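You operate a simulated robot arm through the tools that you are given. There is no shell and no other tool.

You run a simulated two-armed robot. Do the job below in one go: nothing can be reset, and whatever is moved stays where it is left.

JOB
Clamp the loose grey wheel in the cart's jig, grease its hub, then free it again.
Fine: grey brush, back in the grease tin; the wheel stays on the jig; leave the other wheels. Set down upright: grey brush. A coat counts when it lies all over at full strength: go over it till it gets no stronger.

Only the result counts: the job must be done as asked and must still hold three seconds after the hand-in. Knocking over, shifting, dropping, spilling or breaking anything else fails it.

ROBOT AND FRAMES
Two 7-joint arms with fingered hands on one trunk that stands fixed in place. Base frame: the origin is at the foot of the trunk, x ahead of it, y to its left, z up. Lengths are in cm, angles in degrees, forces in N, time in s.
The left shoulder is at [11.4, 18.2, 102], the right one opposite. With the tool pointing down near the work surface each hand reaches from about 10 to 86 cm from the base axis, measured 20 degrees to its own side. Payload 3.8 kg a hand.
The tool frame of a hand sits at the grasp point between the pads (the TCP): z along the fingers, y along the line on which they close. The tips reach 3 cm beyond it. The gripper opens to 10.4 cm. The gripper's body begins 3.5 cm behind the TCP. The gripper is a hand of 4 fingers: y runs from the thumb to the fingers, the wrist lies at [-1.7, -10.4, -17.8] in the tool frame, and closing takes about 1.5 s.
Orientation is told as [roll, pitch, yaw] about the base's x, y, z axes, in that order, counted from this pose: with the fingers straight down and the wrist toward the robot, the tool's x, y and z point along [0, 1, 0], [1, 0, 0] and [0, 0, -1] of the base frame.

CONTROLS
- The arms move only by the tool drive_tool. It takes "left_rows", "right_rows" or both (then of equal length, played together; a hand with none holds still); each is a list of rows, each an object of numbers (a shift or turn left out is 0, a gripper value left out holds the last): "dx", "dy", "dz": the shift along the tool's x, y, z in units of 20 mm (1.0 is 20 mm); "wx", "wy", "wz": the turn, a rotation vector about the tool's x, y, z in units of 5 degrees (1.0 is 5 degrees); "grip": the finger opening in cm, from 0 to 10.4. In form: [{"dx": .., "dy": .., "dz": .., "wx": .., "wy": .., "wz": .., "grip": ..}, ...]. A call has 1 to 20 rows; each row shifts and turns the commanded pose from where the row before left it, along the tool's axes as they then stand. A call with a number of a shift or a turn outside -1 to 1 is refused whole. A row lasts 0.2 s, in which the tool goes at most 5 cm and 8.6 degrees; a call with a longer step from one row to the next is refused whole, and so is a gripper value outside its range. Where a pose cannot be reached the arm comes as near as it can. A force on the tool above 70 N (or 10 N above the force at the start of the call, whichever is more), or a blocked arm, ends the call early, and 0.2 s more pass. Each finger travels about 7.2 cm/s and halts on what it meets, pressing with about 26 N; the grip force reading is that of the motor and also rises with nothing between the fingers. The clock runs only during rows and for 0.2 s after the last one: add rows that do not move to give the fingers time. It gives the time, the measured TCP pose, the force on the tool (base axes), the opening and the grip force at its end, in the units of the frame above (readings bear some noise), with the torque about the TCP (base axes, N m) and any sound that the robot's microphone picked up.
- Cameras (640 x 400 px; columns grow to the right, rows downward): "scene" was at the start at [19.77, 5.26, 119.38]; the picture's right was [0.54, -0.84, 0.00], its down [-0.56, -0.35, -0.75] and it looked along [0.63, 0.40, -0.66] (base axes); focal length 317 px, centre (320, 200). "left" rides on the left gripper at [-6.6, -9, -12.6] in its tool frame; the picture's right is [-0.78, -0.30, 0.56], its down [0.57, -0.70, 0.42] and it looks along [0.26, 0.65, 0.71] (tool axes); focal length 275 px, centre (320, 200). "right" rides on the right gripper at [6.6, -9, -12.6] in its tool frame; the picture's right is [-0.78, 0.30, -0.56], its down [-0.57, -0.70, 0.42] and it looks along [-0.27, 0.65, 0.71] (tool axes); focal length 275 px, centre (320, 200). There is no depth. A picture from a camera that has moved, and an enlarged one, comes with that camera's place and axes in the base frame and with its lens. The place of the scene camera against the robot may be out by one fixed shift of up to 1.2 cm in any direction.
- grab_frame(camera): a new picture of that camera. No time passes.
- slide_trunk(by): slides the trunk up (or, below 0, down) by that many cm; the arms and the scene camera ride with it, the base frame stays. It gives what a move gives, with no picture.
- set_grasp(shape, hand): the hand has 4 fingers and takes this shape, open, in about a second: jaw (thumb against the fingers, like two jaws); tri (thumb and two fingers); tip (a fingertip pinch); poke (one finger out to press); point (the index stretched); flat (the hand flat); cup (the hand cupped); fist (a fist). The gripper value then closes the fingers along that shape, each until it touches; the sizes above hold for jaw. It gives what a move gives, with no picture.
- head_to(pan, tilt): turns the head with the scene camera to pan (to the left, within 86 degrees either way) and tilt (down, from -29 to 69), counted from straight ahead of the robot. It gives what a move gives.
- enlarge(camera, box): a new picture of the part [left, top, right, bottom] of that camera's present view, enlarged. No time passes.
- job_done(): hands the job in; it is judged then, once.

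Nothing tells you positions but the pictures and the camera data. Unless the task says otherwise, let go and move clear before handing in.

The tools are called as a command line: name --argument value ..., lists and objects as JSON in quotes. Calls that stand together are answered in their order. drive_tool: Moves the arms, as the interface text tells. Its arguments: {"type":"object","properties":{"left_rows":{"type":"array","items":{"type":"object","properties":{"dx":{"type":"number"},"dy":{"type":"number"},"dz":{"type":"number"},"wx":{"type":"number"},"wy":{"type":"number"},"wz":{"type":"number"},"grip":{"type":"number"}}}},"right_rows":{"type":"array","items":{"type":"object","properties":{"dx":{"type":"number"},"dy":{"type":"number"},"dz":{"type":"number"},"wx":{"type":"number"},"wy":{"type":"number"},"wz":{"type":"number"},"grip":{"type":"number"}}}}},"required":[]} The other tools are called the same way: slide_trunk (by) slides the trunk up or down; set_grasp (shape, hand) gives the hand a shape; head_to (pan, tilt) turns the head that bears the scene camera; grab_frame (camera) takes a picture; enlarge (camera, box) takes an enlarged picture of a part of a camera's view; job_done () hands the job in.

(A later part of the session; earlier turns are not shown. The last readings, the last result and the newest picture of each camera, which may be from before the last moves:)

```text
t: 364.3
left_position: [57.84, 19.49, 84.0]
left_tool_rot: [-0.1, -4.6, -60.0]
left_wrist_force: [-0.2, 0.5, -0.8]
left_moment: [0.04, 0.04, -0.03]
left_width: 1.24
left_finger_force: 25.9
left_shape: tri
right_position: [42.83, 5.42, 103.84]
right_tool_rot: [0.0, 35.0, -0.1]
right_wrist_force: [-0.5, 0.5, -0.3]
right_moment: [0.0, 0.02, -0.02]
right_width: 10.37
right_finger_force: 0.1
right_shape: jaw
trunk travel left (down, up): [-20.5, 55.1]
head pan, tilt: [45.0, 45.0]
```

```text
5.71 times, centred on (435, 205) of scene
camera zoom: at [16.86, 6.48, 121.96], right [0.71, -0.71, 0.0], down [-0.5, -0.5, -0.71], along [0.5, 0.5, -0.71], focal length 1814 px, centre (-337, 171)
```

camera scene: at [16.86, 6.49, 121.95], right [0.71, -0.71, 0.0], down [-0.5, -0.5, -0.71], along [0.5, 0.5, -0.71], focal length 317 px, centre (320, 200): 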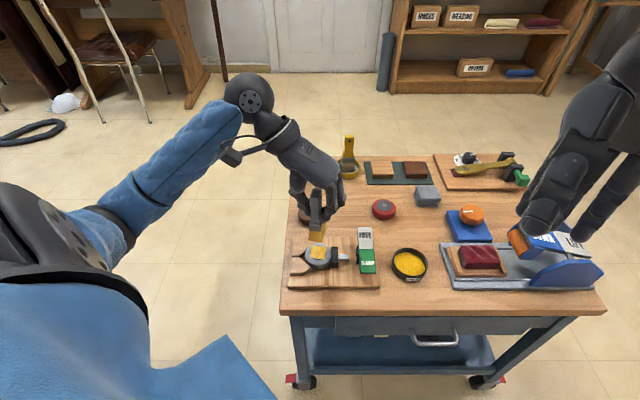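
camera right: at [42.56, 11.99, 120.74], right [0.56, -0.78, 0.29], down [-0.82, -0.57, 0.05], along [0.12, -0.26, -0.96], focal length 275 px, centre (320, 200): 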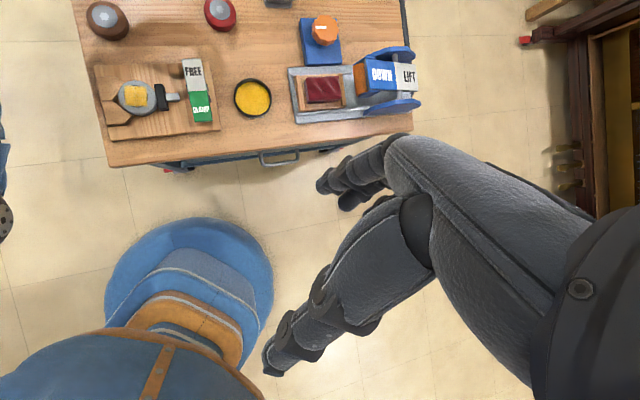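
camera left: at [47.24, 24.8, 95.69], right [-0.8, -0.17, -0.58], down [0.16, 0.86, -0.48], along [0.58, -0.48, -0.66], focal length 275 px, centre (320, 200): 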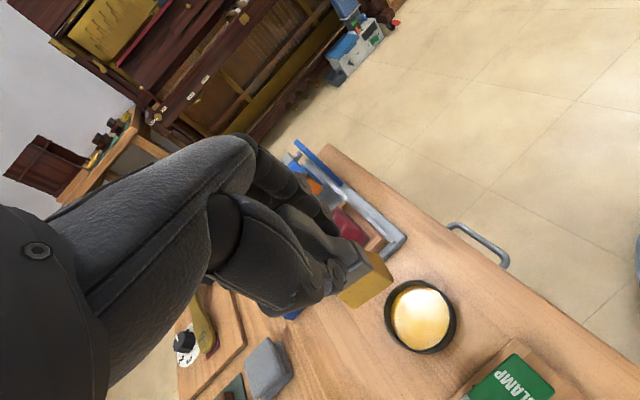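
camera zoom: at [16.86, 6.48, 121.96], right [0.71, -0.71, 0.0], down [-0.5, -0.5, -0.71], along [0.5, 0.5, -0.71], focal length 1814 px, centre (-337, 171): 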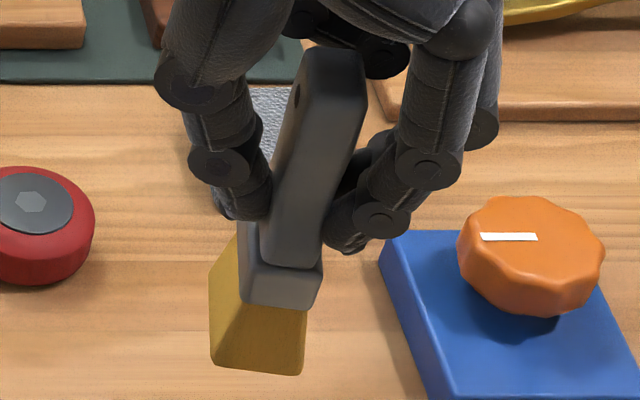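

A slight residual lean of about 3° shows, so I'm trimming that and descending to just above the rim to check centring.

drive_tool --left_rows '[{"wx": 0.55}, {"dz": 0.6}, {"dz": 0.9}, {"dz": 0.9}, {"dz": 0.9}, {"dz": 0.8}, {"dz": 0.5}, {}]'

enlarge --camera "scene" --box '[370, 190, 450, 290]'

enlarge --camera "right" --box '[190, 40, 290, 130]'

enlarge --camera "left" --box '[260, 190, 460, 370]'

```text
t: 366.1
left_position: [58.0, 19.19, 74.59]
left_tool_rot: [0.0, -1.7, -60.1]
left_wrist_force: [0.6, 0.1, -0.8]
left_moment: [0.0, 0.02, -0.01]
left_width: 1.27
left_finger_force: 26.1
left_shape: tri
right_position: [42.73, 5.44, 103.95]
right_tool_rot: [0.1, 35.0, 0.0]
right_wrist_force: [0.2, 0.0, -0.3]
right_moment: [0.01, 0.02, 0.01]
right_width: 10.37
right_finger_force: 0.0
right_shape: jaw
trunk travel left (down, up): [-20.5, 55.1]
head pan, tilt: [45.0, 45.0]
```

```text
4.00 times, centred on (410, 240) of scene
camera zoom: at [16.85, 6.48, 121.96], right [0.71, -0.71, 0.0], down [-0.5, -0.5, -0.71], along [0.5, 0.5, -0.71], focal length 1270 px, centre (-40, 40)
```

zoom: 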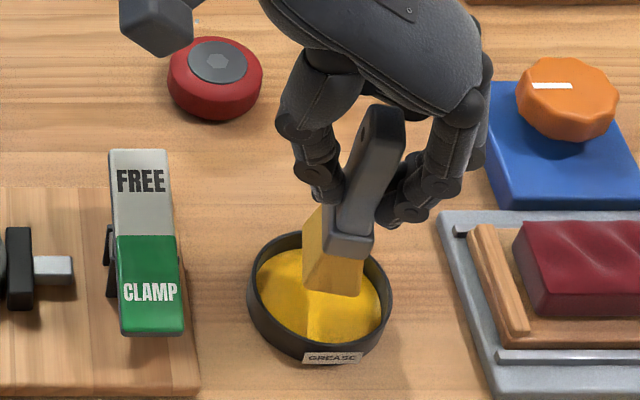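

```text
4.44 times, centred on (240, 85) of right
camera zoom: at [42.56, 11.98, 119.24], right [0.56, -0.78, 0.29], down [-0.82, -0.57, 0.05], along [0.12, -0.26, -0.96], focal length 1224 px, centre (676, 711)
```

zoom: 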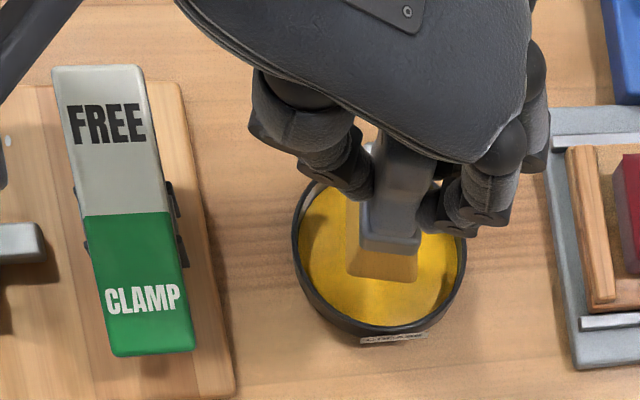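

```text
2.22 times, centred on (360, 280) of left
camera zoom: at [47.69, 24.09, 86.91], right [-0.81, -0.14, -0.56], down [0.15, 0.88, -0.45], along [0.56, -0.45, -0.69], focal length 612 px, centre (231, 22)
```

zoom: 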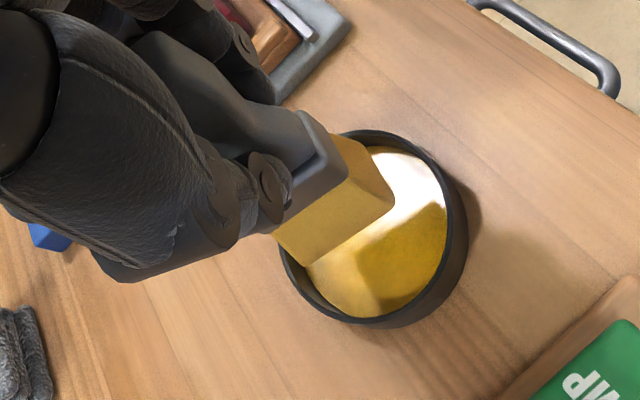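

The brush is nearly centred, needing about 0.35 cm of correction. I'm adjusting and lowering into the tin.

drive_tool --left_rows '[{"dx": 0.17, "dy": -0.1}, {"dz": 0.35}, {"dz": 0.35}, {"dz": 0.3}, {"dz": 0.2}, {}]'

enlarge --camera "scene" --box '[370, 190, 450, 290]'

enlarge --camera "right" --box '[190, 40, 290, 130]'

enlarge --camera "left" --box '[260, 190, 460, 370]'

```text
t: 367.5
left_position: [58.37, 19.49, 72.36]
left_tool_rot: [-0.1, -1.7, -60.0]
left_wrist_force: [0.0, -0.3, -1.5]
left_moment: [0.0, 0.04, 0.0]
left_width: 1.27
left_finger_force: 26.1
left_shape: tri
right_position: [42.71, 5.45, 103.86]
right_tool_rot: [0.0, 35.0, 0.0]
right_wrist_force: [-0.3, -1.0, -0.5]
right_moment: [-0.01, 0.0, 0.0]
right_width: 10.38
right_finger_force: 0.1
right_shape: jaw
trunk travel left (down, up): [-20.5, 55.1]
head pan, tilt: [45.0, 45.0]
```

```text
4.00 times, centred on (410, 240) of scene
camera zoom: at [16.86, 6.48, 121.96], right [0.71, -0.71, 0.0], down [-0.5, -0.5, -0.71], along [0.5, 0.5, -0.71], focal length 1270 px, centre (-40, 40)
```

zoom: 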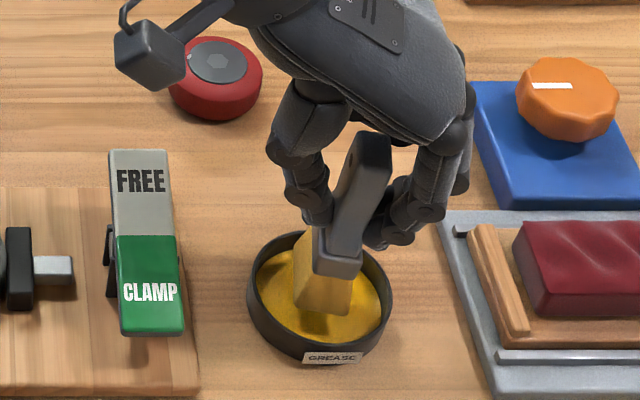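

```text
4.44 times, centred on (240, 85) of right
camera zoom: at [42.57, 11.98, 119.24], right [0.56, -0.78, 0.29], down [-0.82, -0.57, 0.05], along [0.12, -0.26, -0.96], focal length 1224 px, centre (676, 711)
```

zoom: 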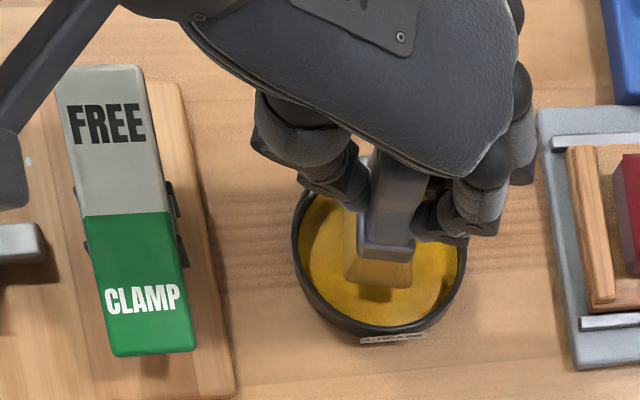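

```text
2.22 times, centred on (360, 280) of left
camera zoom: at [48.0, 24.34, 84.58], right [-0.81, -0.14, -0.56], down [0.15, 0.88, -0.45], along [0.56, -0.45, -0.69], focal length 612 px, centre (231, 22)
```

zoom: 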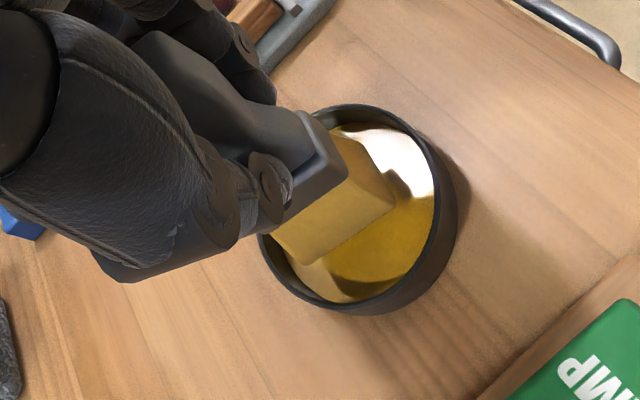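

drive_tool --left_rows '[{"dz": 0.2}, {"dz": 0.2}, {"dz": 0.1}, {}]'

drive_tool --left_rows '[{"dz": 0.08}, {"dz": 0.08}, {}]'

enlarge --camera "scene" --box '[370, 190, 450, 290]'

```text
t: 368.5
left_position: [58.41, 19.54, 71.35]
left_tool_rot: [0.0, -1.7, -60.1]
left_wrist_force: [-0.8, 0.3, -1.6]
left_moment: [0.0, 0.02, 0.01]
left_width: 1.25
left_finger_force: 26.3
left_shape: tri
right_position: [42.74, 5.47, 103.83]
right_tool_rot: [0.0, 35.0, -0.1]
right_wrist_force: [-0.6, 0.1, -0.4]
right_moment: [0.02, 0.02, 0.01]
right_width: 10.37
right_finger_force: 0.1
right_shape: jaw
trunk travel left (down, up): [-20.5, 55.1]
head pan, tilt: [45.0, 45.0]
```

```text
t: 369.3
left_position: [58.47, 19.59, 70.93]
left_tool_rot: [0.1, -1.7, -60.1]
left_wrist_force: [0.6, 0.6, 3.0]
left_moment: [-0.01, 0.02, 0.0]
left_width: 1.3
left_finger_force: 25.5
left_shape: tri
right_position: [42.5, 5.49, 103.83]
right_tool_rot: [0.0, 35.0, 0.0]
right_wrist_force: [-0.7, -0.3, -0.1]
right_moment: [-0.01, 0.04, 0.0]
right_width: 10.38
right_finger_force: 0.1
right_shape: jaw
trunk travel left (down, up): [-20.5, 55.1]
head pan, tilt: [45.0, 45.0]
```

```text
4.00 times, centred on (410, 240) of scene
camera zoom: at [16.83, 6.48, 121.97], right [0.71, -0.71, 0.0], down [-0.5, -0.5, -0.71], along [0.5, 0.5, -0.71], focal length 1270 px, centre (-40, 40)
```

zoom: 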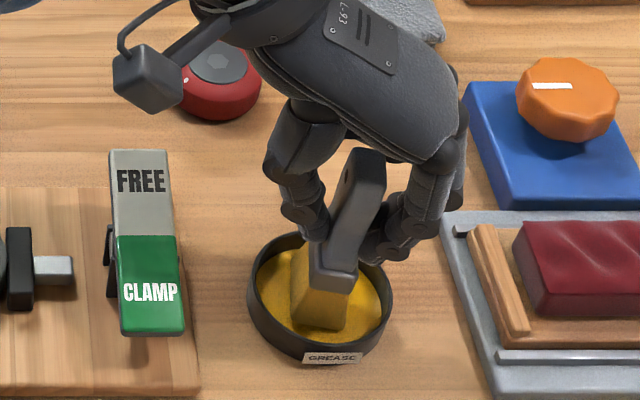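

Contact with the tin floor at 4.5 N. The brush leans about 4°, so I'm lifting a hair, trimming upright and setting it down again.

drive_tool --left_rows '[{"dz": -0.15}, {"wx": 0.35}, {"wx": 0.35}, {}]'

enlarge --camera "scene" --box '[370, 190, 450, 290]'

enlarge --camera "left" --box '[260, 190, 460, 370]'

```text
t: 370.3
left_position: [58.38, 19.5, 71.27]
left_tool_rot: [-0.2, 1.8, -60.1]
left_wrist_force: [0.8, -0.5, -1.3]
left_moment: [-0.01, 0.02, 0.0]
left_width: 1.29
left_finger_force: 26.1
left_shape: tri
right_position: [42.65, 5.53, 103.76]
right_tool_rot: [0.1, 35.0, 0.0]
right_wrist_force: [-0.1, 0.8, -0.3]
right_moment: [-0.03, -0.01, 0.01]
right_width: 10.37
right_finger_force: 0.1
right_shape: jaw
trunk travel left (down, up): [-20.5, 55.1]
head pan, tilt: [45.0, 45.0]
```

```text
4.00 times, centred on (410, 240) of scene
camera zoom: at [16.86, 6.48, 121.95], right [0.71, -0.71, 0.0], down [-0.5, -0.5, -0.71], along [0.5, 0.5, -0.71], focal length 1270 px, centre (-40, 40)
```

zoom: 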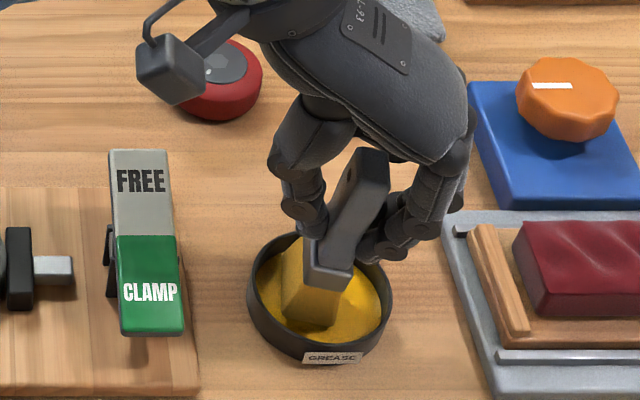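

```text
2.22 times, centred on (360, 280) of left
camera zoom: at [48.39, 23.64, 84.01], right [-0.83, -0.12, -0.55], down [0.14, 0.9, -0.4], along [0.54, -0.41, -0.73], focal length 612 px, centre (231, 22)
```

zoom: 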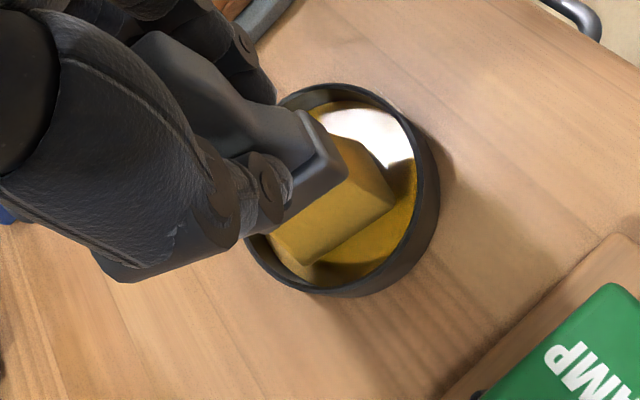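

Now it's vertical in the view. I'm setting it down and releasing slowly.

drive_tool --left_rows '[{"dz": 0.08}, {"dz": 0.07}, {"dz": 0.04}, {}]'

```text
t: 371.3
left_position: [58.48, 19.4, 71.03]
left_tool_rot: [0.1, 1.7, -60.0]
left_wrist_force: [0.4, 1.8, 12.7]
left_moment: [0.03, 0.06, -0.03]
left_width: 1.31
left_finger_force: 26.5
left_shape: tri
right_position: [42.57, 5.36, 103.92]
right_tool_rot: [0.1, 35.0, -0.1]
right_wrist_force: [0.3, -0.1, 0.2]
right_moment: [-0.02, -0.01, 0.0]
right_width: 10.37
right_finger_force: 0.0
right_shape: jaw
trunk travel left (down, up): [-20.5, 55.1]
head pan, tilt: [45.0, 45.0]
```

drive_tool --left_rows '[{"dz": -0.04}, {}, {"grip": 1.5}, {"grip": 1.8}, {"grip": 2.2}, {"grip": 2.7}, {"grip": 3.3}, {"grip": 4.0}, {"grip": 5.0}, {"grip": 5.5}, {}]'

enlarge --camera "scene" --box '[370, 190, 450, 290]'

enlarge --camera "left" --box '[220, 150, 460, 370]'

```text
t: 373.7
left_position: [58.38, 19.46, 70.98]
left_tool_rot: [0.0, 1.8, -60.2]
left_wrist_force: [0.5, -0.4, 0.0]
left_moment: [0.02, 0.03, -0.01]
left_width: 5.46
left_finger_force: 0.0
left_shape: tri
right_position: [42.76, 5.48, 103.83]
right_tool_rot: [0.0, 35.0, 0.0]
right_wrist_force: [0.4, -0.6, 0.0]
right_moment: [0.04, -0.01, -0.01]
right_width: 10.36
right_finger_force: 0.0
right_shape: jaw
trunk travel left (down, up): [-20.5, 55.1]
head pan, tilt: [45.0, 45.0]
```

```text
4.00 times, centred on (410, 240) of scene
camera zoom: at [16.85, 6.48, 121.96], right [0.71, -0.71, 0.0], down [-0.5, -0.5, -0.71], along [0.5, 0.5, -0.71], focal length 1270 px, centre (-40, 40)
```

zoom: 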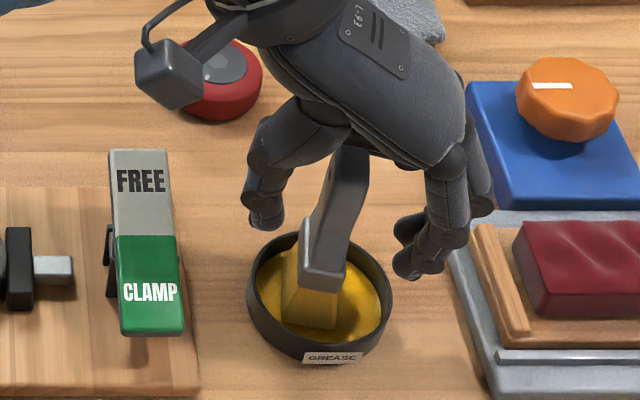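

```text
1.82 times, centred on (340, 260) of left
camera zoom: at [48.41, 23.67, 83.66], right [-0.83, -0.12, -0.55], down [0.14, 0.9, -0.4], along [0.54, -0.41, -0.73], focal length 500 px, centre (284, 91)
```

zoom: 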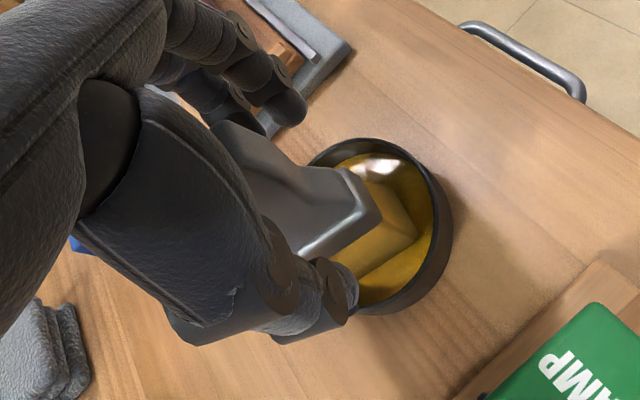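

Released. I'm raising the hand straight up, carefully, to check how it stands.

drive_tool --left_rows '[{"dz": -0.3}, {"dz": -0.4}, {"dz": -0.6}, {"dz": -0.7}, {"dz": -0.8}, {"dz": -0.8}, {"dz": -0.8}, {}]'

enlarge --camera "scene" --box '[370, 190, 450, 290]'

enlarge --camera "right" --box '[190, 40, 290, 130]'

enlarge --camera "left" --box '[300, 190, 500, 370]'

```text
t: 375.5
left_position: [58.4, 19.14, 79.78]
left_tool_rot: [-0.1, 1.8, -60.1]
left_wrist_force: [0.4, 0.5, -0.4]
left_moment: [-0.02, -0.01, 0.01]
left_width: 5.44
left_finger_force: 0.0
left_shape: tri
right_position: [42.73, 5.43, 103.87]
right_tool_rot: [0.0, 35.0, 0.0]
right_wrist_force: [0.7, -0.4, 0.9]
right_moment: [0.0, -0.02, 0.0]
right_width: 10.37
right_finger_force: 0.2
right_shape: jaw
trunk travel left (down, up): [-20.5, 55.1]
head pan, tilt: [45.0, 45.0]
```

```text
4.00 times, centred on (410, 240) of scene
camera zoom: at [16.85, 6.48, 121.95], right [0.71, -0.71, 0.0], down [-0.5, -0.5, -0.71], along [0.5, 0.5, -0.71], focal length 1270 px, centre (-40, 40)
```

zoom: 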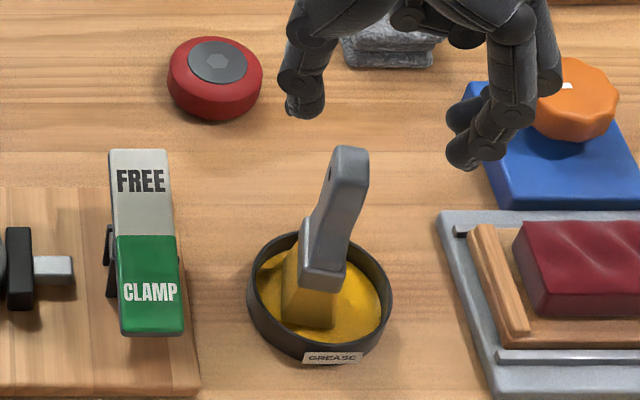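

```text
4.44 times, centred on (240, 85) of right
camera zoom: at [42.57, 11.98, 119.24], right [0.56, -0.78, 0.29], down [-0.82, -0.57, 0.05], along [0.12, -0.26, -0.96], focal length 1224 px, centre (676, 711)
```

zoom: 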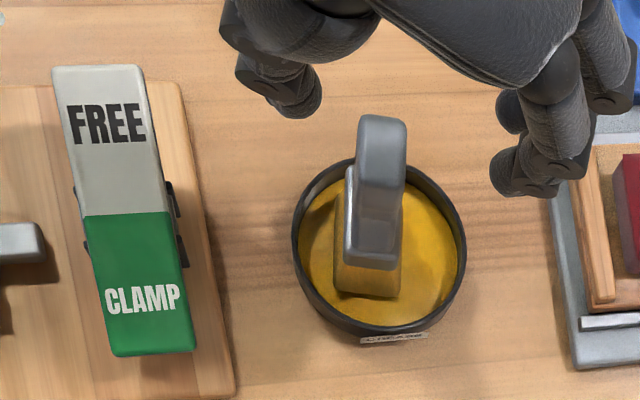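

```text
2.22 times, centred on (400, 280) of left
camera zoom: at [48.44, 23.37, 92.54], right [-0.83, -0.12, -0.55], down [0.14, 0.9, -0.4], along [0.54, -0.41, -0.73], focal length 612 px, centre (142, 22)
```

zoom: 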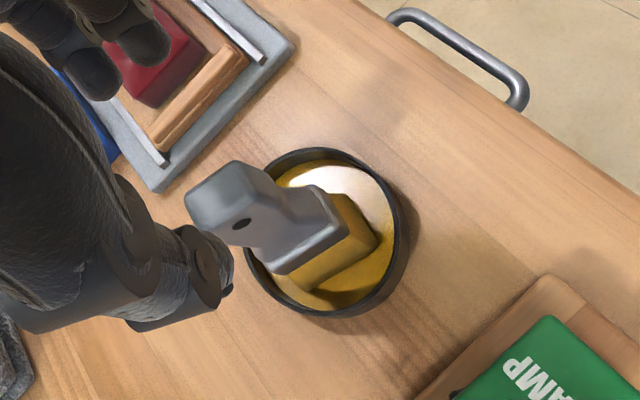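

The grey brush stands upright back in the grease tin, and the tin hasn't moved. Now to free the clamp: I'm rising clear, reshaping to poke and moving above the FREE pad.

drive_tool --left_rows '[{"dz": -0.8, "wx": -0.36}, {"dz": -0.9}, {"dz": -0.9}, {"wz": -1}, {"wz": -1}, {"wz": -1}, {"wz": -1}, {"wz": -1}, {"wz": -1}, {"wz": -1}, {"dx": 0.796, "dy": -0.768}, {"dx": 0.796, "dy": -0.768}, {"dx": 0.796, "dy": -0.768}, {"dx": 0.796, "dy": -0.768}, {"dx": 0.796, "dy": -0.768}, {}]'

set_grasp --hand "left" --shape "poke"

grab_frame --camera "left"

enlarge --camera "scene" --box '[280, 150, 480, 300]'

enlarge --camera "right" --box '[80, 0, 300, 140]'

```text
t: 378.9
left_position: [55.01, 29.64, 84.79]
left_tool_rot: [-0.1, 0.1, -25.1]
left_wrist_force: [-0.3, -0.5, -0.9]
left_moment: [0.0, 0.01, 0.02]
left_width: 5.46
left_finger_force: 0.0
left_shape: tri
right_position: [42.8, 5.38, 103.82]
right_tool_rot: [0.0, 35.0, -0.1]
right_wrist_force: [-0.5, -0.5, 0.3]
right_moment: [-0.01, 0.03, 0.01]
right_width: 10.38
right_finger_force: 0.0
right_shape: jaw
trunk travel left (down, up): [-20.5, 55.1]
head pan, tilt: [45.0, 45.0]
```

```text
t: 379.8
left_position: [55.08, 29.68, 84.93]
left_tool_rot: [-0.1, 0.0, -25.1]
left_wrist_force: [0.5, 0.2, 0.5]
left_moment: [-0.01, -0.04, 0.0]
left_width: 0.02
left_finger_force: 0.0
left_shape: poke
right_position: [42.78, 5.4, 103.87]
right_tool_rot: [0.0, 35.1, 0.0]
right_wrist_force: [0.0, 0.1, -0.9]
right_moment: [-0.02, 0.03, -0.02]
right_width: 10.37
right_finger_force: 0.0
right_shape: jaw
trunk travel left (down, up): [-20.5, 55.1]
head pan, tilt: [45.0, 45.0]
```

```text
taken
camera left: at [44.11, 27.45, 97.39], right [-0.6, -0.58, -0.56], down [-0.39, 0.82, -0.42], along [0.7, -0.04, -0.71], focal length 275 px, centre (320, 200)
```

left: 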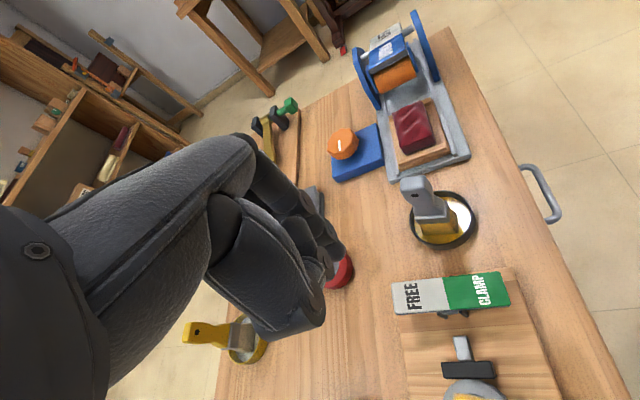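

```text
2.67 times, centred on (380, 225) of scene
camera zoom: at [16.85, 6.48, 121.96], right [0.71, -0.71, 0.0], down [-0.5, -0.5, -0.71], along [0.5, 0.5, -0.71], focal length 846 px, centre (160, 133)
```

zoom: 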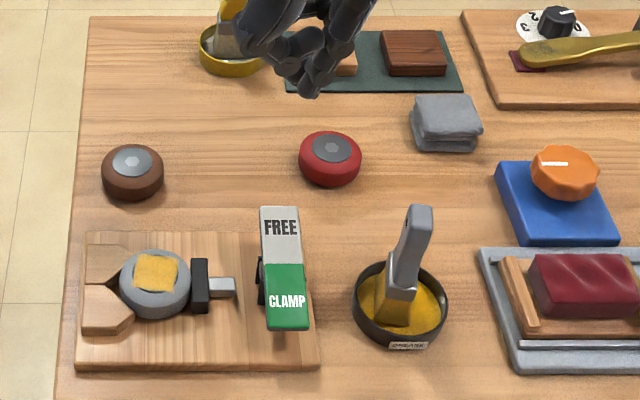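

```text
2.86 times, centred on (190, 70) of right
camera zoom: at [42.56, 11.98, 119.24], right [0.56, -0.78, 0.29], down [-0.82, -0.57, 0.05], along [0.12, -0.26, -0.96], focal length 786 px, centre (691, 571)
```

zoom: 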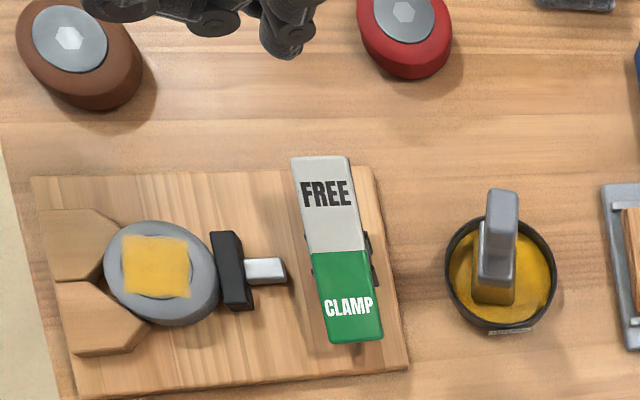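

The FREE pad centre is ≈(54.25, 28.95). I'm descending the finger onto its outer half.

drive_tool --left_rows '[{"dx": 0.1, "dz": 0.6}, {"dz": 0.9}, {"dz": 0.9}, {"dz": 0.9}, {"dz": 0.9}, {"dz": 0.8}, {"dz": 0.6}, {"dz": 0.3}, {}]'

enlarge --camera "left" --box '[260, 180, 500, 390]'

enlarge --camera "scene" --box '[300, 180, 440, 290]'

```text
t: 381.8
left_position: [54.91, 29.73, 73.28]
left_tool_rot: [-0.1, 0.0, -25.0]
left_wrist_force: [0.5, 0.8, 0.6]
left_moment: [0.01, -0.04, -0.01]
left_width: 0.0
left_finger_force: 0.1
left_shape: poke
right_position: [42.74, 5.39, 103.81]
right_tool_rot: [0.0, 35.1, -0.1]
right_wrist_force: [-0.9, 0.5, -0.6]
right_moment: [0.02, 0.02, -0.02]
right_width: 10.36
right_finger_force: 0.0
right_shape: jaw
trunk travel left (down, up): [-20.5, 55.1]
head pan, tilt: [45.0, 45.0]
```

```text
1.90 times, centred on (380, 285) of left
camera zoom: at [44.02, 27.6, 85.67], right [-0.6, -0.58, -0.56], down [-0.39, 0.82, -0.43], along [0.7, -0.04, -0.71], focal length 524 px, centre (206, 38)
```

zoom: 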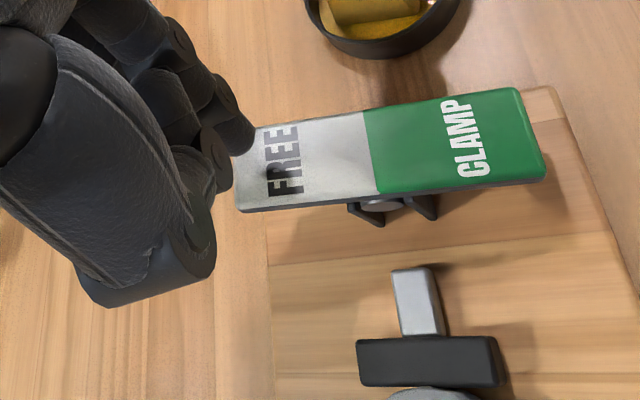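

```text
3.64 times, centred on (370, 235) of scene
camera zoom: at [16.84, 6.48, 121.96], right [0.71, -0.71, 0.0], down [-0.5, -0.5, -0.71], along [0.5, 0.5, -0.71], focal length 1154 px, centre (138, 73)
```

zoom: 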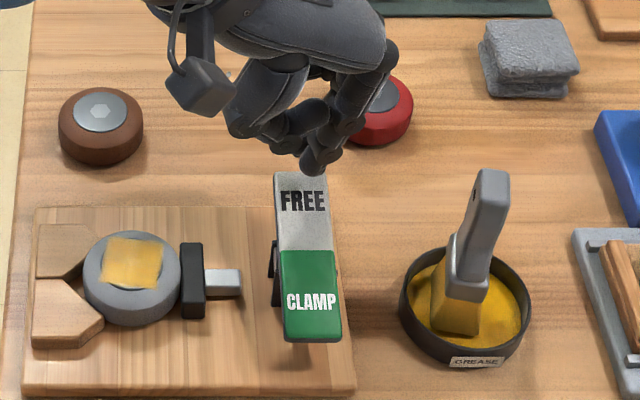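

The finger is above the FREE pad. I'm pressing in small steps.

drive_tool --left_rows '[{"dz": 0.2}, {"dz": 0.2}, {"dz": 0.15}, {"dz": 0.15}, {}]'

drive_tool --left_rows '[{"dz": 0.15}, {"dz": 0.15}, {"dz": 0.15}, {"dz": 0.15}, {}]'

enlarge --camera "left" --box '[260, 180, 500, 390]'

enlarge --camera "scene" --box '[300, 180, 440, 290]'

```text
t: 383.0
left_position: [54.89, 29.82, 71.85]
left_tool_rot: [-0.1, 0.0, -25.2]
left_wrist_force: [-0.3, -0.6, 0.1]
left_moment: [0.03, 0.0, -0.01]
left_width: 0.03
left_finger_force: 0.1
left_shape: poke
right_position: [42.85, 5.45, 103.91]
right_tool_rot: [0.0, 34.9, -0.1]
right_wrist_force: [0.0, -0.6, 0.5]
right_moment: [0.02, 0.03, -0.02]
right_width: 10.37
right_finger_force: 0.0
right_shape: jaw
trunk travel left (down, up): [-20.5, 55.1]
head pan, tilt: [45.0, 45.0]
```

```text
t: 384.2
left_position: [55.02, 29.86, 70.63]
left_tool_rot: [-0.1, 0.0, -25.0]
left_wrist_force: [0.0, -0.1, -0.3]
left_moment: [-0.02, -0.02, -0.04]
left_width: 0.0
left_finger_force: 0.0
left_shape: poke
right_position: [42.68, 5.47, 103.95]
right_tool_rot: [-0.1, 35.0, 0.1]
right_wrist_force: [0.3, 0.2, -0.1]
right_moment: [-0.02, 0.02, 0.01]
right_width: 10.38
right_finger_force: 0.0
right_shape: jaw
trunk travel left (down, up): [-20.5, 55.1]
head pan, tilt: [45.0, 45.0]
```

```text
1.90 times, centred on (380, 285) of left
camera zoom: at [44.05, 27.7, 83.1], right [-0.6, -0.58, -0.56], down [-0.39, 0.82, -0.42], along [0.7, -0.04, -0.71], focal length 524 px, centre (206, 38)
```

zoom: 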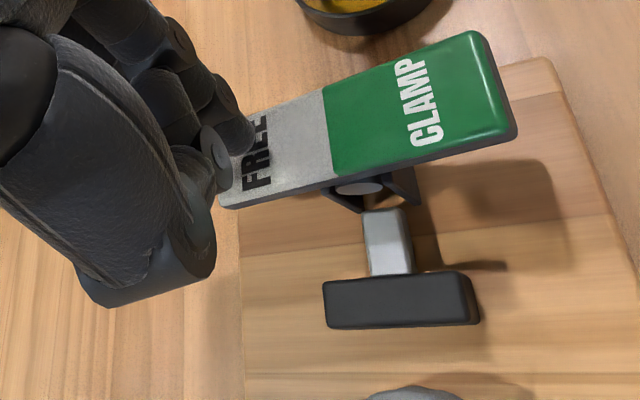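

```text
3.64 times, centred on (370, 235) of scene
camera zoom: at [16.85, 6.48, 121.96], right [0.71, -0.71, 0.0], down [-0.5, -0.5, -0.71], along [0.5, 0.5, -0.71], focal length 1154 px, centre (138, 73)
```

zoom: 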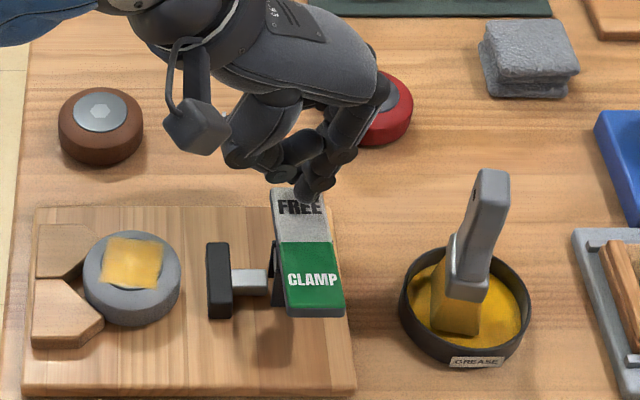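

The lever tipped over and the bar has drawn back from the wheel. I'm pressing gently to its stop to make sure it's fully free.

drive_tool --left_rows '[{"dz": 0.12}, {"dz": 0.12}, {"dz": 0.1}, {}]'

enlarge --camera "scene" --box '[300, 180, 440, 290]'

```text
t: 385.2
left_position: [54.98, 29.81, 69.9]
left_tool_rot: [0.0, -0.1, -25.0]
left_wrist_force: [0.1, 0.6, 6.8]
left_moment: [-0.08, -0.01, 0.0]
left_width: 0.0
left_finger_force: 0.1
left_shape: poke
right_position: [42.71, 5.41, 103.8]
right_tool_rot: [0.0, 34.9, 0.0]
right_wrist_force: [-0.6, -0.6, -0.6]
right_moment: [0.01, 0.0, 0.03]
right_width: 10.37
right_finger_force: 0.2
right_shape: jaw
trunk travel left (down, up): [-20.5, 55.1]
head pan, tilt: [45.0, 45.0]
```

```text
3.64 times, centred on (370, 235) of scene
camera zoom: at [16.79, 6.46, 121.98], right [0.71, -0.71, 0.0], down [-0.5, -0.5, -0.71], along [0.5, 0.5, -0.71], focal length 1154 px, centre (138, 73)
```

zoom: 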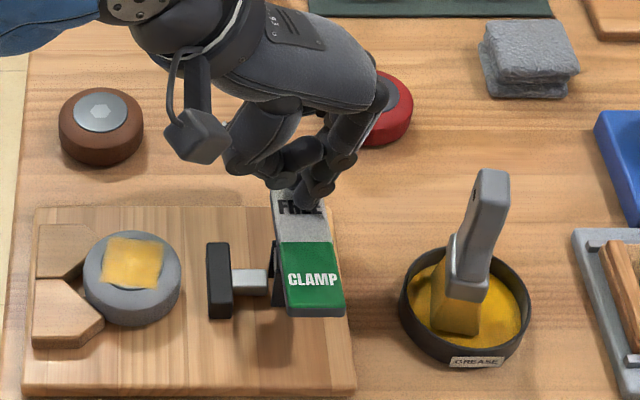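

It's at its stop: clamp fully free, wheel still seated on the jig. I'm raising the hand clear and then looking at the brown wheel's displacement.

drive_tool --left_rows '[{"dz": -0.4}, {"dz": -0.8}, {"dz": -0.9}, {"dz": -0.9}, {"dz": -0.9}, {"dz": -0.9}, {"dz": -0.9}, {"dx": 0.5, "dz": -0.4}, {}]'

head_to --pan 32.5 --tilt 41.2

enlarge --camera "right" --box '[60, 0, 260, 140]'

grab_frame --camera "scene"

grab_frame --camera "left"

```text
t: 387.2
left_position: [55.7, 30.85, 82.16]
left_tool_rot: [-0.1, 0.0, -25.2]
left_wrist_force: [0.0, 0.0, 0.0]
left_moment: [-0.04, -0.01, 0.02]
left_width: 0.0
left_finger_force: 0.1
left_shape: poke
right_position: [42.64, 5.36, 103.91]
right_tool_rot: [0.0, 35.0, 0.0]
right_wrist_force: [0.1, 0.4, -0.3]
right_moment: [-0.01, -0.01, 0.01]
right_width: 10.37
right_finger_force: 0.1
right_shape: jaw
trunk travel left (down, up): [-20.5, 55.1]
head pan, tilt: [45.0, 45.0]
```

```text
t: 388.0
left_position: [55.64, 30.74, 82.17]
left_tool_rot: [-0.1, 0.0, -25.1]
left_wrist_force: [0.2, 0.6, 1.9]
left_moment: [0.0, -0.01, -0.01]
left_width: 0.03
left_finger_force: 0.1
left_shape: poke
right_position: [42.64, 5.31, 103.88]
right_tool_rot: [0.0, 35.1, -0.1]
right_wrist_force: [0.3, 0.3, -0.2]
right_moment: [0.01, 0.0, -0.01]
right_width: 10.37
right_finger_force: 0.0
right_shape: jaw
trunk travel left (down, up): [-20.5, 55.1]
head pan, tilt: [32.5, 41.2]
```

```text
2.86 times, centred on (160, 70) of right
camera zoom: at [42.56, 11.98, 119.24], right [0.56, -0.78, 0.29], down [-0.82, -0.57, 0.05], along [0.12, -0.26, -0.96], focal length 786 px, centre (777, 571)
```

zoom: 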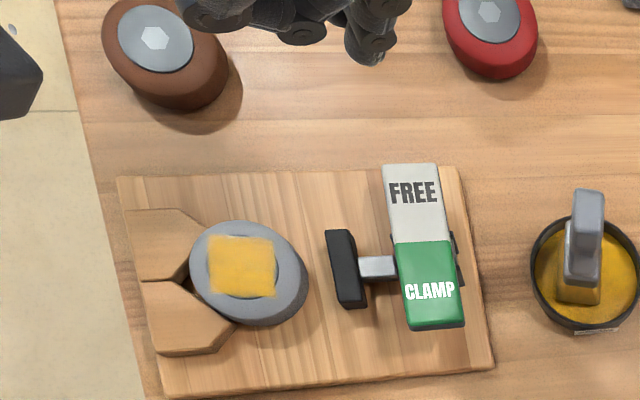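

```text
taken
camera scene: at [18.19, 5.26, 122.5], right [0.54, -0.84, 0.0], down [-0.56, -0.35, -0.75], along [0.63, 0.4, -0.66], focal length 317 px, centre (320, 200)
```

scene: 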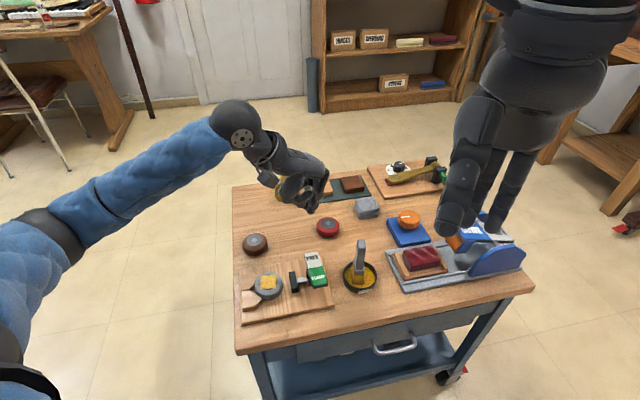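

```text
taken
camera left: at [44.7, 28.61, 94.62], right [-0.6, -0.58, -0.56], down [-0.39, 0.82, -0.42], along [0.7, -0.04, -0.71], focal length 275 px, centre (320, 200)
```

left: 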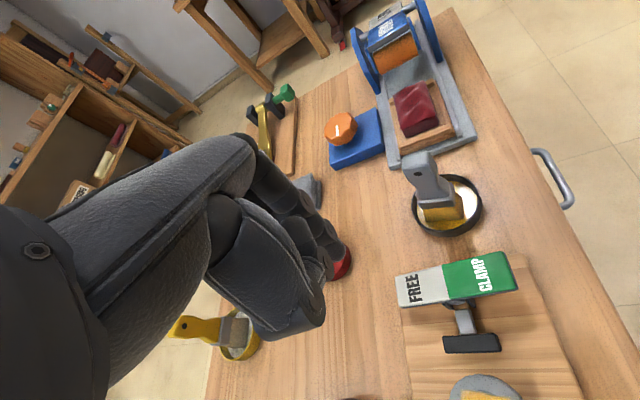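

I'll return the trunk to its exact starting height so the scene view matches my very first image, and compare positions directly.

slide_trunk --by -3

enlarge --camera "scene" --box '[220, 220, 400, 332]'

enlarge --camera "scene" --box '[220, 140, 540, 340]'

```text
t: 388.7
left_position: [55.32, 30.8, 79.06]
left_tool_rot: [0.0, -0.1, -25.1]
left_wrist_force: [-0.5, -0.7, 1.2]
left_moment: [0.02, -0.02, 0.0]
left_width: 0.01
left_finger_force: 0.0
left_shape: poke
right_position: [42.61, 5.46, 100.94]
right_tool_rot: [-0.1, 34.8, 0.1]
right_wrist_force: [-0.4, 0.1, 0.3]
right_moment: [-0.02, -0.02, 0.01]
right_width: 10.36
right_finger_force: 0.0
right_shape: jaw
trunk travel left (down, up): [-17.5, 58.1]
head pan, tilt: [32.5, 41.2]
```

```text
3.56 times, centred on (310, 276) of scene
camera zoom: at [19.71, 5.24, 119.41], right [0.54, -0.84, 0.0], down [-0.56, -0.35, -0.75], along [0.63, 0.4, -0.66], focal length 1129 px, centre (356, -70)
```

zoom: 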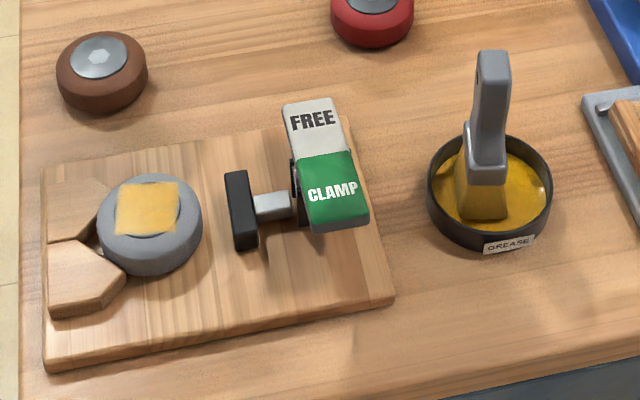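

```text
2.00 times, centred on (380, 240) of scene
camera zoom: at [19.71, 5.24, 119.41], right [0.54, -0.84, 0.0], down [-0.56, -0.35, -0.75], along [0.63, 0.4, -0.66], focal length 635 px, centre (200, 120)
```

zoom: 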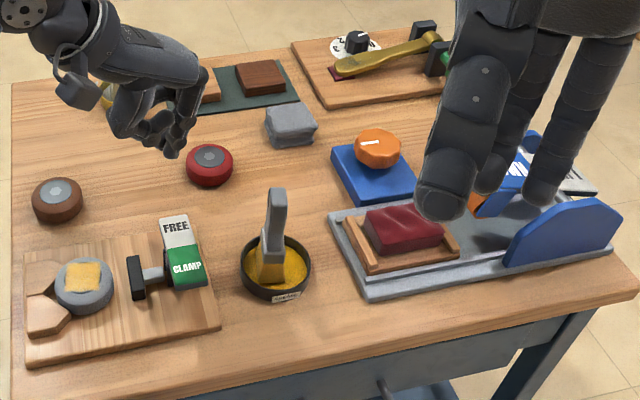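

Everything matches the starting image exactly (jig, tin, red wheel, lever) except the brown wheel, which sits about 0.5 cm nearer along −y. I'll nudge it back with a fingertip, very gently, checking against the first image. I'm moving the finger to its near side.

drive_tool --left_rows '[{"dx": 0.705, "dy": -0.748}, {"dx": 0.705, "dy": -0.748}, {"dx": 0.705, "dy": -0.748}, {"dx": 0.705, "dy": -0.748}, {"dx": 0.705, "dy": -0.748}, {"dz": 0.8}, {"dz": 0.9}, {"dz": 0.9}, {"dz": 0.9}, {}]'

enlarge --camera "scene" --box '[220, 180, 360, 290]'

enlarge --camera "left" --box '[220, 150, 500, 390]'

enlarge --camera "right" --box '[40, 0, 200, 120]'

```text
t: 390.9
left_position: [51.6, 40.12, 71.9]
left_tool_rot: [-0.1, -0.1, -25.1]
left_wrist_force: [-0.6, 0.6, 0.3]
left_moment: [0.01, -0.01, 0.0]
left_width: 0.01
left_finger_force: 0.1
left_shape: poke
right_position: [42.67, 5.34, 100.87]
right_tool_rot: [0.0, 35.0, 0.0]
right_wrist_force: [0.3, -0.8, -0.1]
right_moment: [0.02, 0.0, -0.02]
right_width: 10.38
right_finger_force: 0.0
right_shape: jaw
trunk travel left (down, up): [-17.5, 58.1]
head pan, tilt: [32.5, 41.2]
```

```text
3.64 times, centred on (290, 235) of scene
camera zoom: at [19.78, 5.26, 119.39], right [0.54, -0.84, 0.0], down [-0.56, -0.35, -0.75], along [0.63, 0.4, -0.66], focal length 1154 px, centre (429, 73)
```

zoom: 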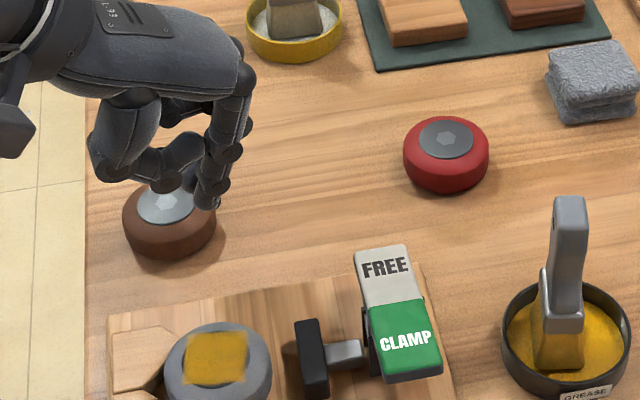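

```text
1.67 times, centred on (360, 270) of left
camera zoom: at [40.67, 37.99, 84.41], right [-0.6, -0.58, -0.56], down [-0.39, 0.82, -0.42], along [0.7, -0.04, -0.71], focal length 459 px, centre (253, 83)
```

zoom: 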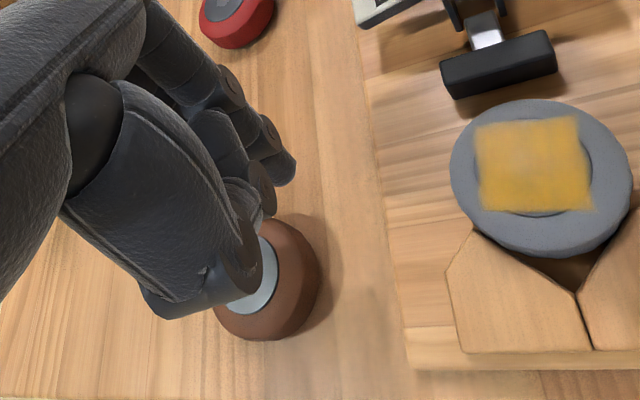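

```text
3.33 times, centred on (120, 60) of right
camera zoom: at [42.56, 11.98, 116.25], right [0.56, -0.78, 0.29], down [-0.82, -0.57, 0.05], along [0.12, -0.26, -0.96], focal length 918 px, centre (987, 667)
```

zoom: 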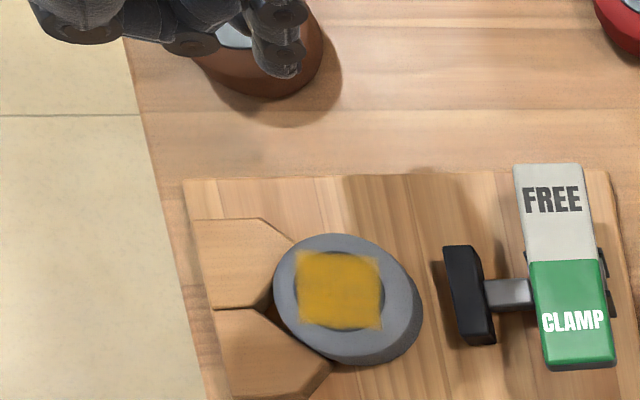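

drive_tool --left_rows '[{"dx": -0.2}, {"dz": 0.6}, {"dz": 0.6}, {"dz": 0.5}, {}]'

enlarge --camera "scene" --box '[220, 200, 320, 280]'

enlarge --camera "left" --box '[240, 180, 460, 380]'

```text
t: 392.1
left_position: [51.49, 39.83, 68.71]
left_tool_rot: [-0.2, 0.0, -25.1]
left_wrist_force: [1.0, -0.2, 0.1]
left_moment: [-0.02, -0.02, 0.01]
left_width: 0.01
left_finger_force: 0.0
left_shape: poke
right_position: [42.8, 5.35, 100.78]
right_tool_rot: [0.0, 34.9, 0.0]
right_wrist_force: [-0.3, 0.3, 0.2]
right_moment: [0.0, 0.0, -0.01]
right_width: 10.37
right_finger_force: 0.1
right_shape: jaw
trunk travel left (down, up): [-17.5, 58.1]
head pan, tilt: [32.5, 41.2]
```

```text
5.00 times, centred on (270, 240) of scene
camera zoom: at [19.78, 5.26, 119.38], right [0.54, -0.84, 0.0], down [-0.56, -0.35, -0.75], along [0.63, 0.4, -0.66], focal length 1587 px, centre (570, 0)
```

zoom: 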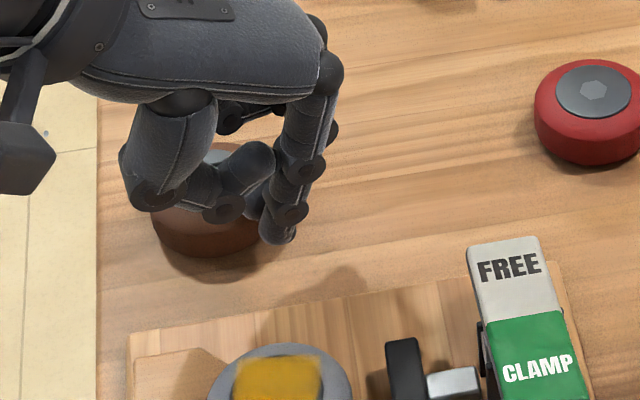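

```text
2.00 times, centred on (350, 280) of left
camera zoom: at [40.6, 37.76, 81.14], right [-0.6, -0.58, -0.56], down [-0.39, 0.82, -0.43], along [0.7, -0.04, -0.71], focal length 551 px, centre (260, 40)
```

zoom: 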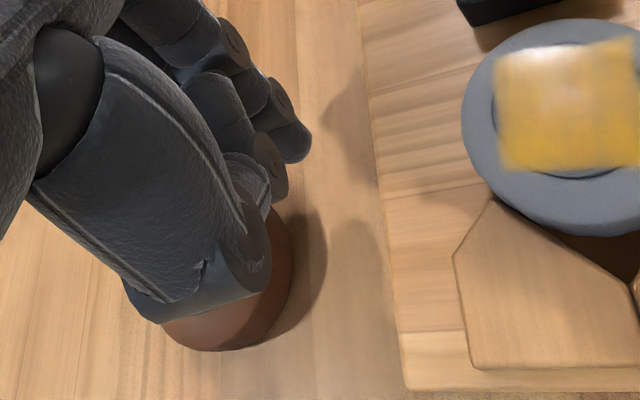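

drive_tool --left_rows '[{"dz": 0.4}, {"dz": 0.3}, {"dz": 0.2}, {}]'

enlarge --camera "scene" --box '[220, 200, 320, 280]'

enlarge --camera "left" --box '[240, 180, 460, 380]'

enlarge --camera "right" --box '[40, 0, 200, 120]'

```text
t: 393.1
left_position: [51.39, 39.95, 66.73]
left_tool_rot: [0.0, 0.1, -25.0]
left_wrist_force: [0.2, 0.2, -0.7]
left_moment: [0.01, 0.0, -0.04]
left_width: 0.0
left_finger_force: 0.0
left_shape: poke
right_position: [42.72, 5.48, 100.89]
right_tool_rot: [0.0, 35.0, 0.0]
right_wrist_force: [-0.6, 0.4, -0.4]
right_moment: [0.0, 0.02, -0.02]
right_width: 10.39
right_finger_force: 0.1
right_shape: jaw
trunk travel left (down, up): [-17.5, 58.1]
head pan, tilt: [32.5, 41.2]
```

```text
5.00 times, centred on (270, 240) of scene
camera zoom: at [19.78, 5.25, 119.38], right [0.54, -0.84, 0.0], down [-0.56, -0.35, -0.75], along [0.63, 0.4, -0.66], focal length 1587 px, centre (570, 0)
```

zoom: 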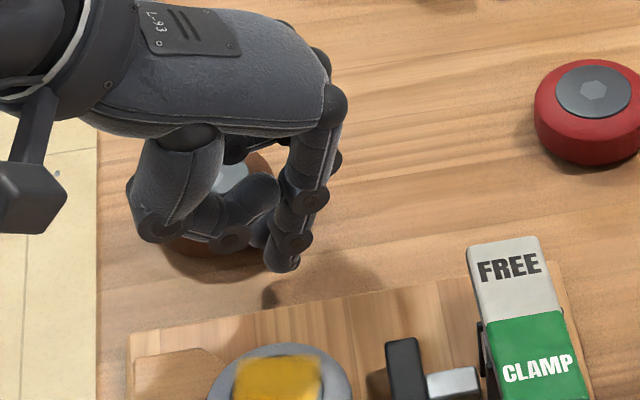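

```text
2.00 times, centred on (350, 280) of left
camera zoom: at [40.55, 37.74, 79.32], right [-0.6, -0.58, -0.56], down [-0.39, 0.82, -0.42], along [0.7, -0.04, -0.71], focal length 551 px, centre (260, 40)
```

zoom: 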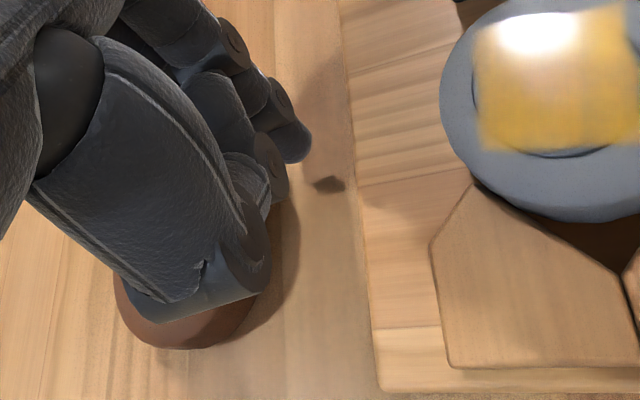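

```text
3.33 times, centred on (120, 60) of right
camera zoom: at [42.56, 11.98, 116.24], right [0.56, -0.78, 0.29], down [-0.82, -0.57, 0.05], along [0.12, -0.26, -0.96], focal length 918 px, centre (987, 667)
```

zoom: 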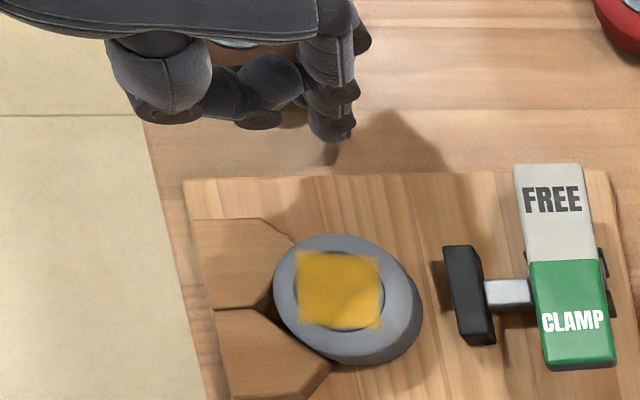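

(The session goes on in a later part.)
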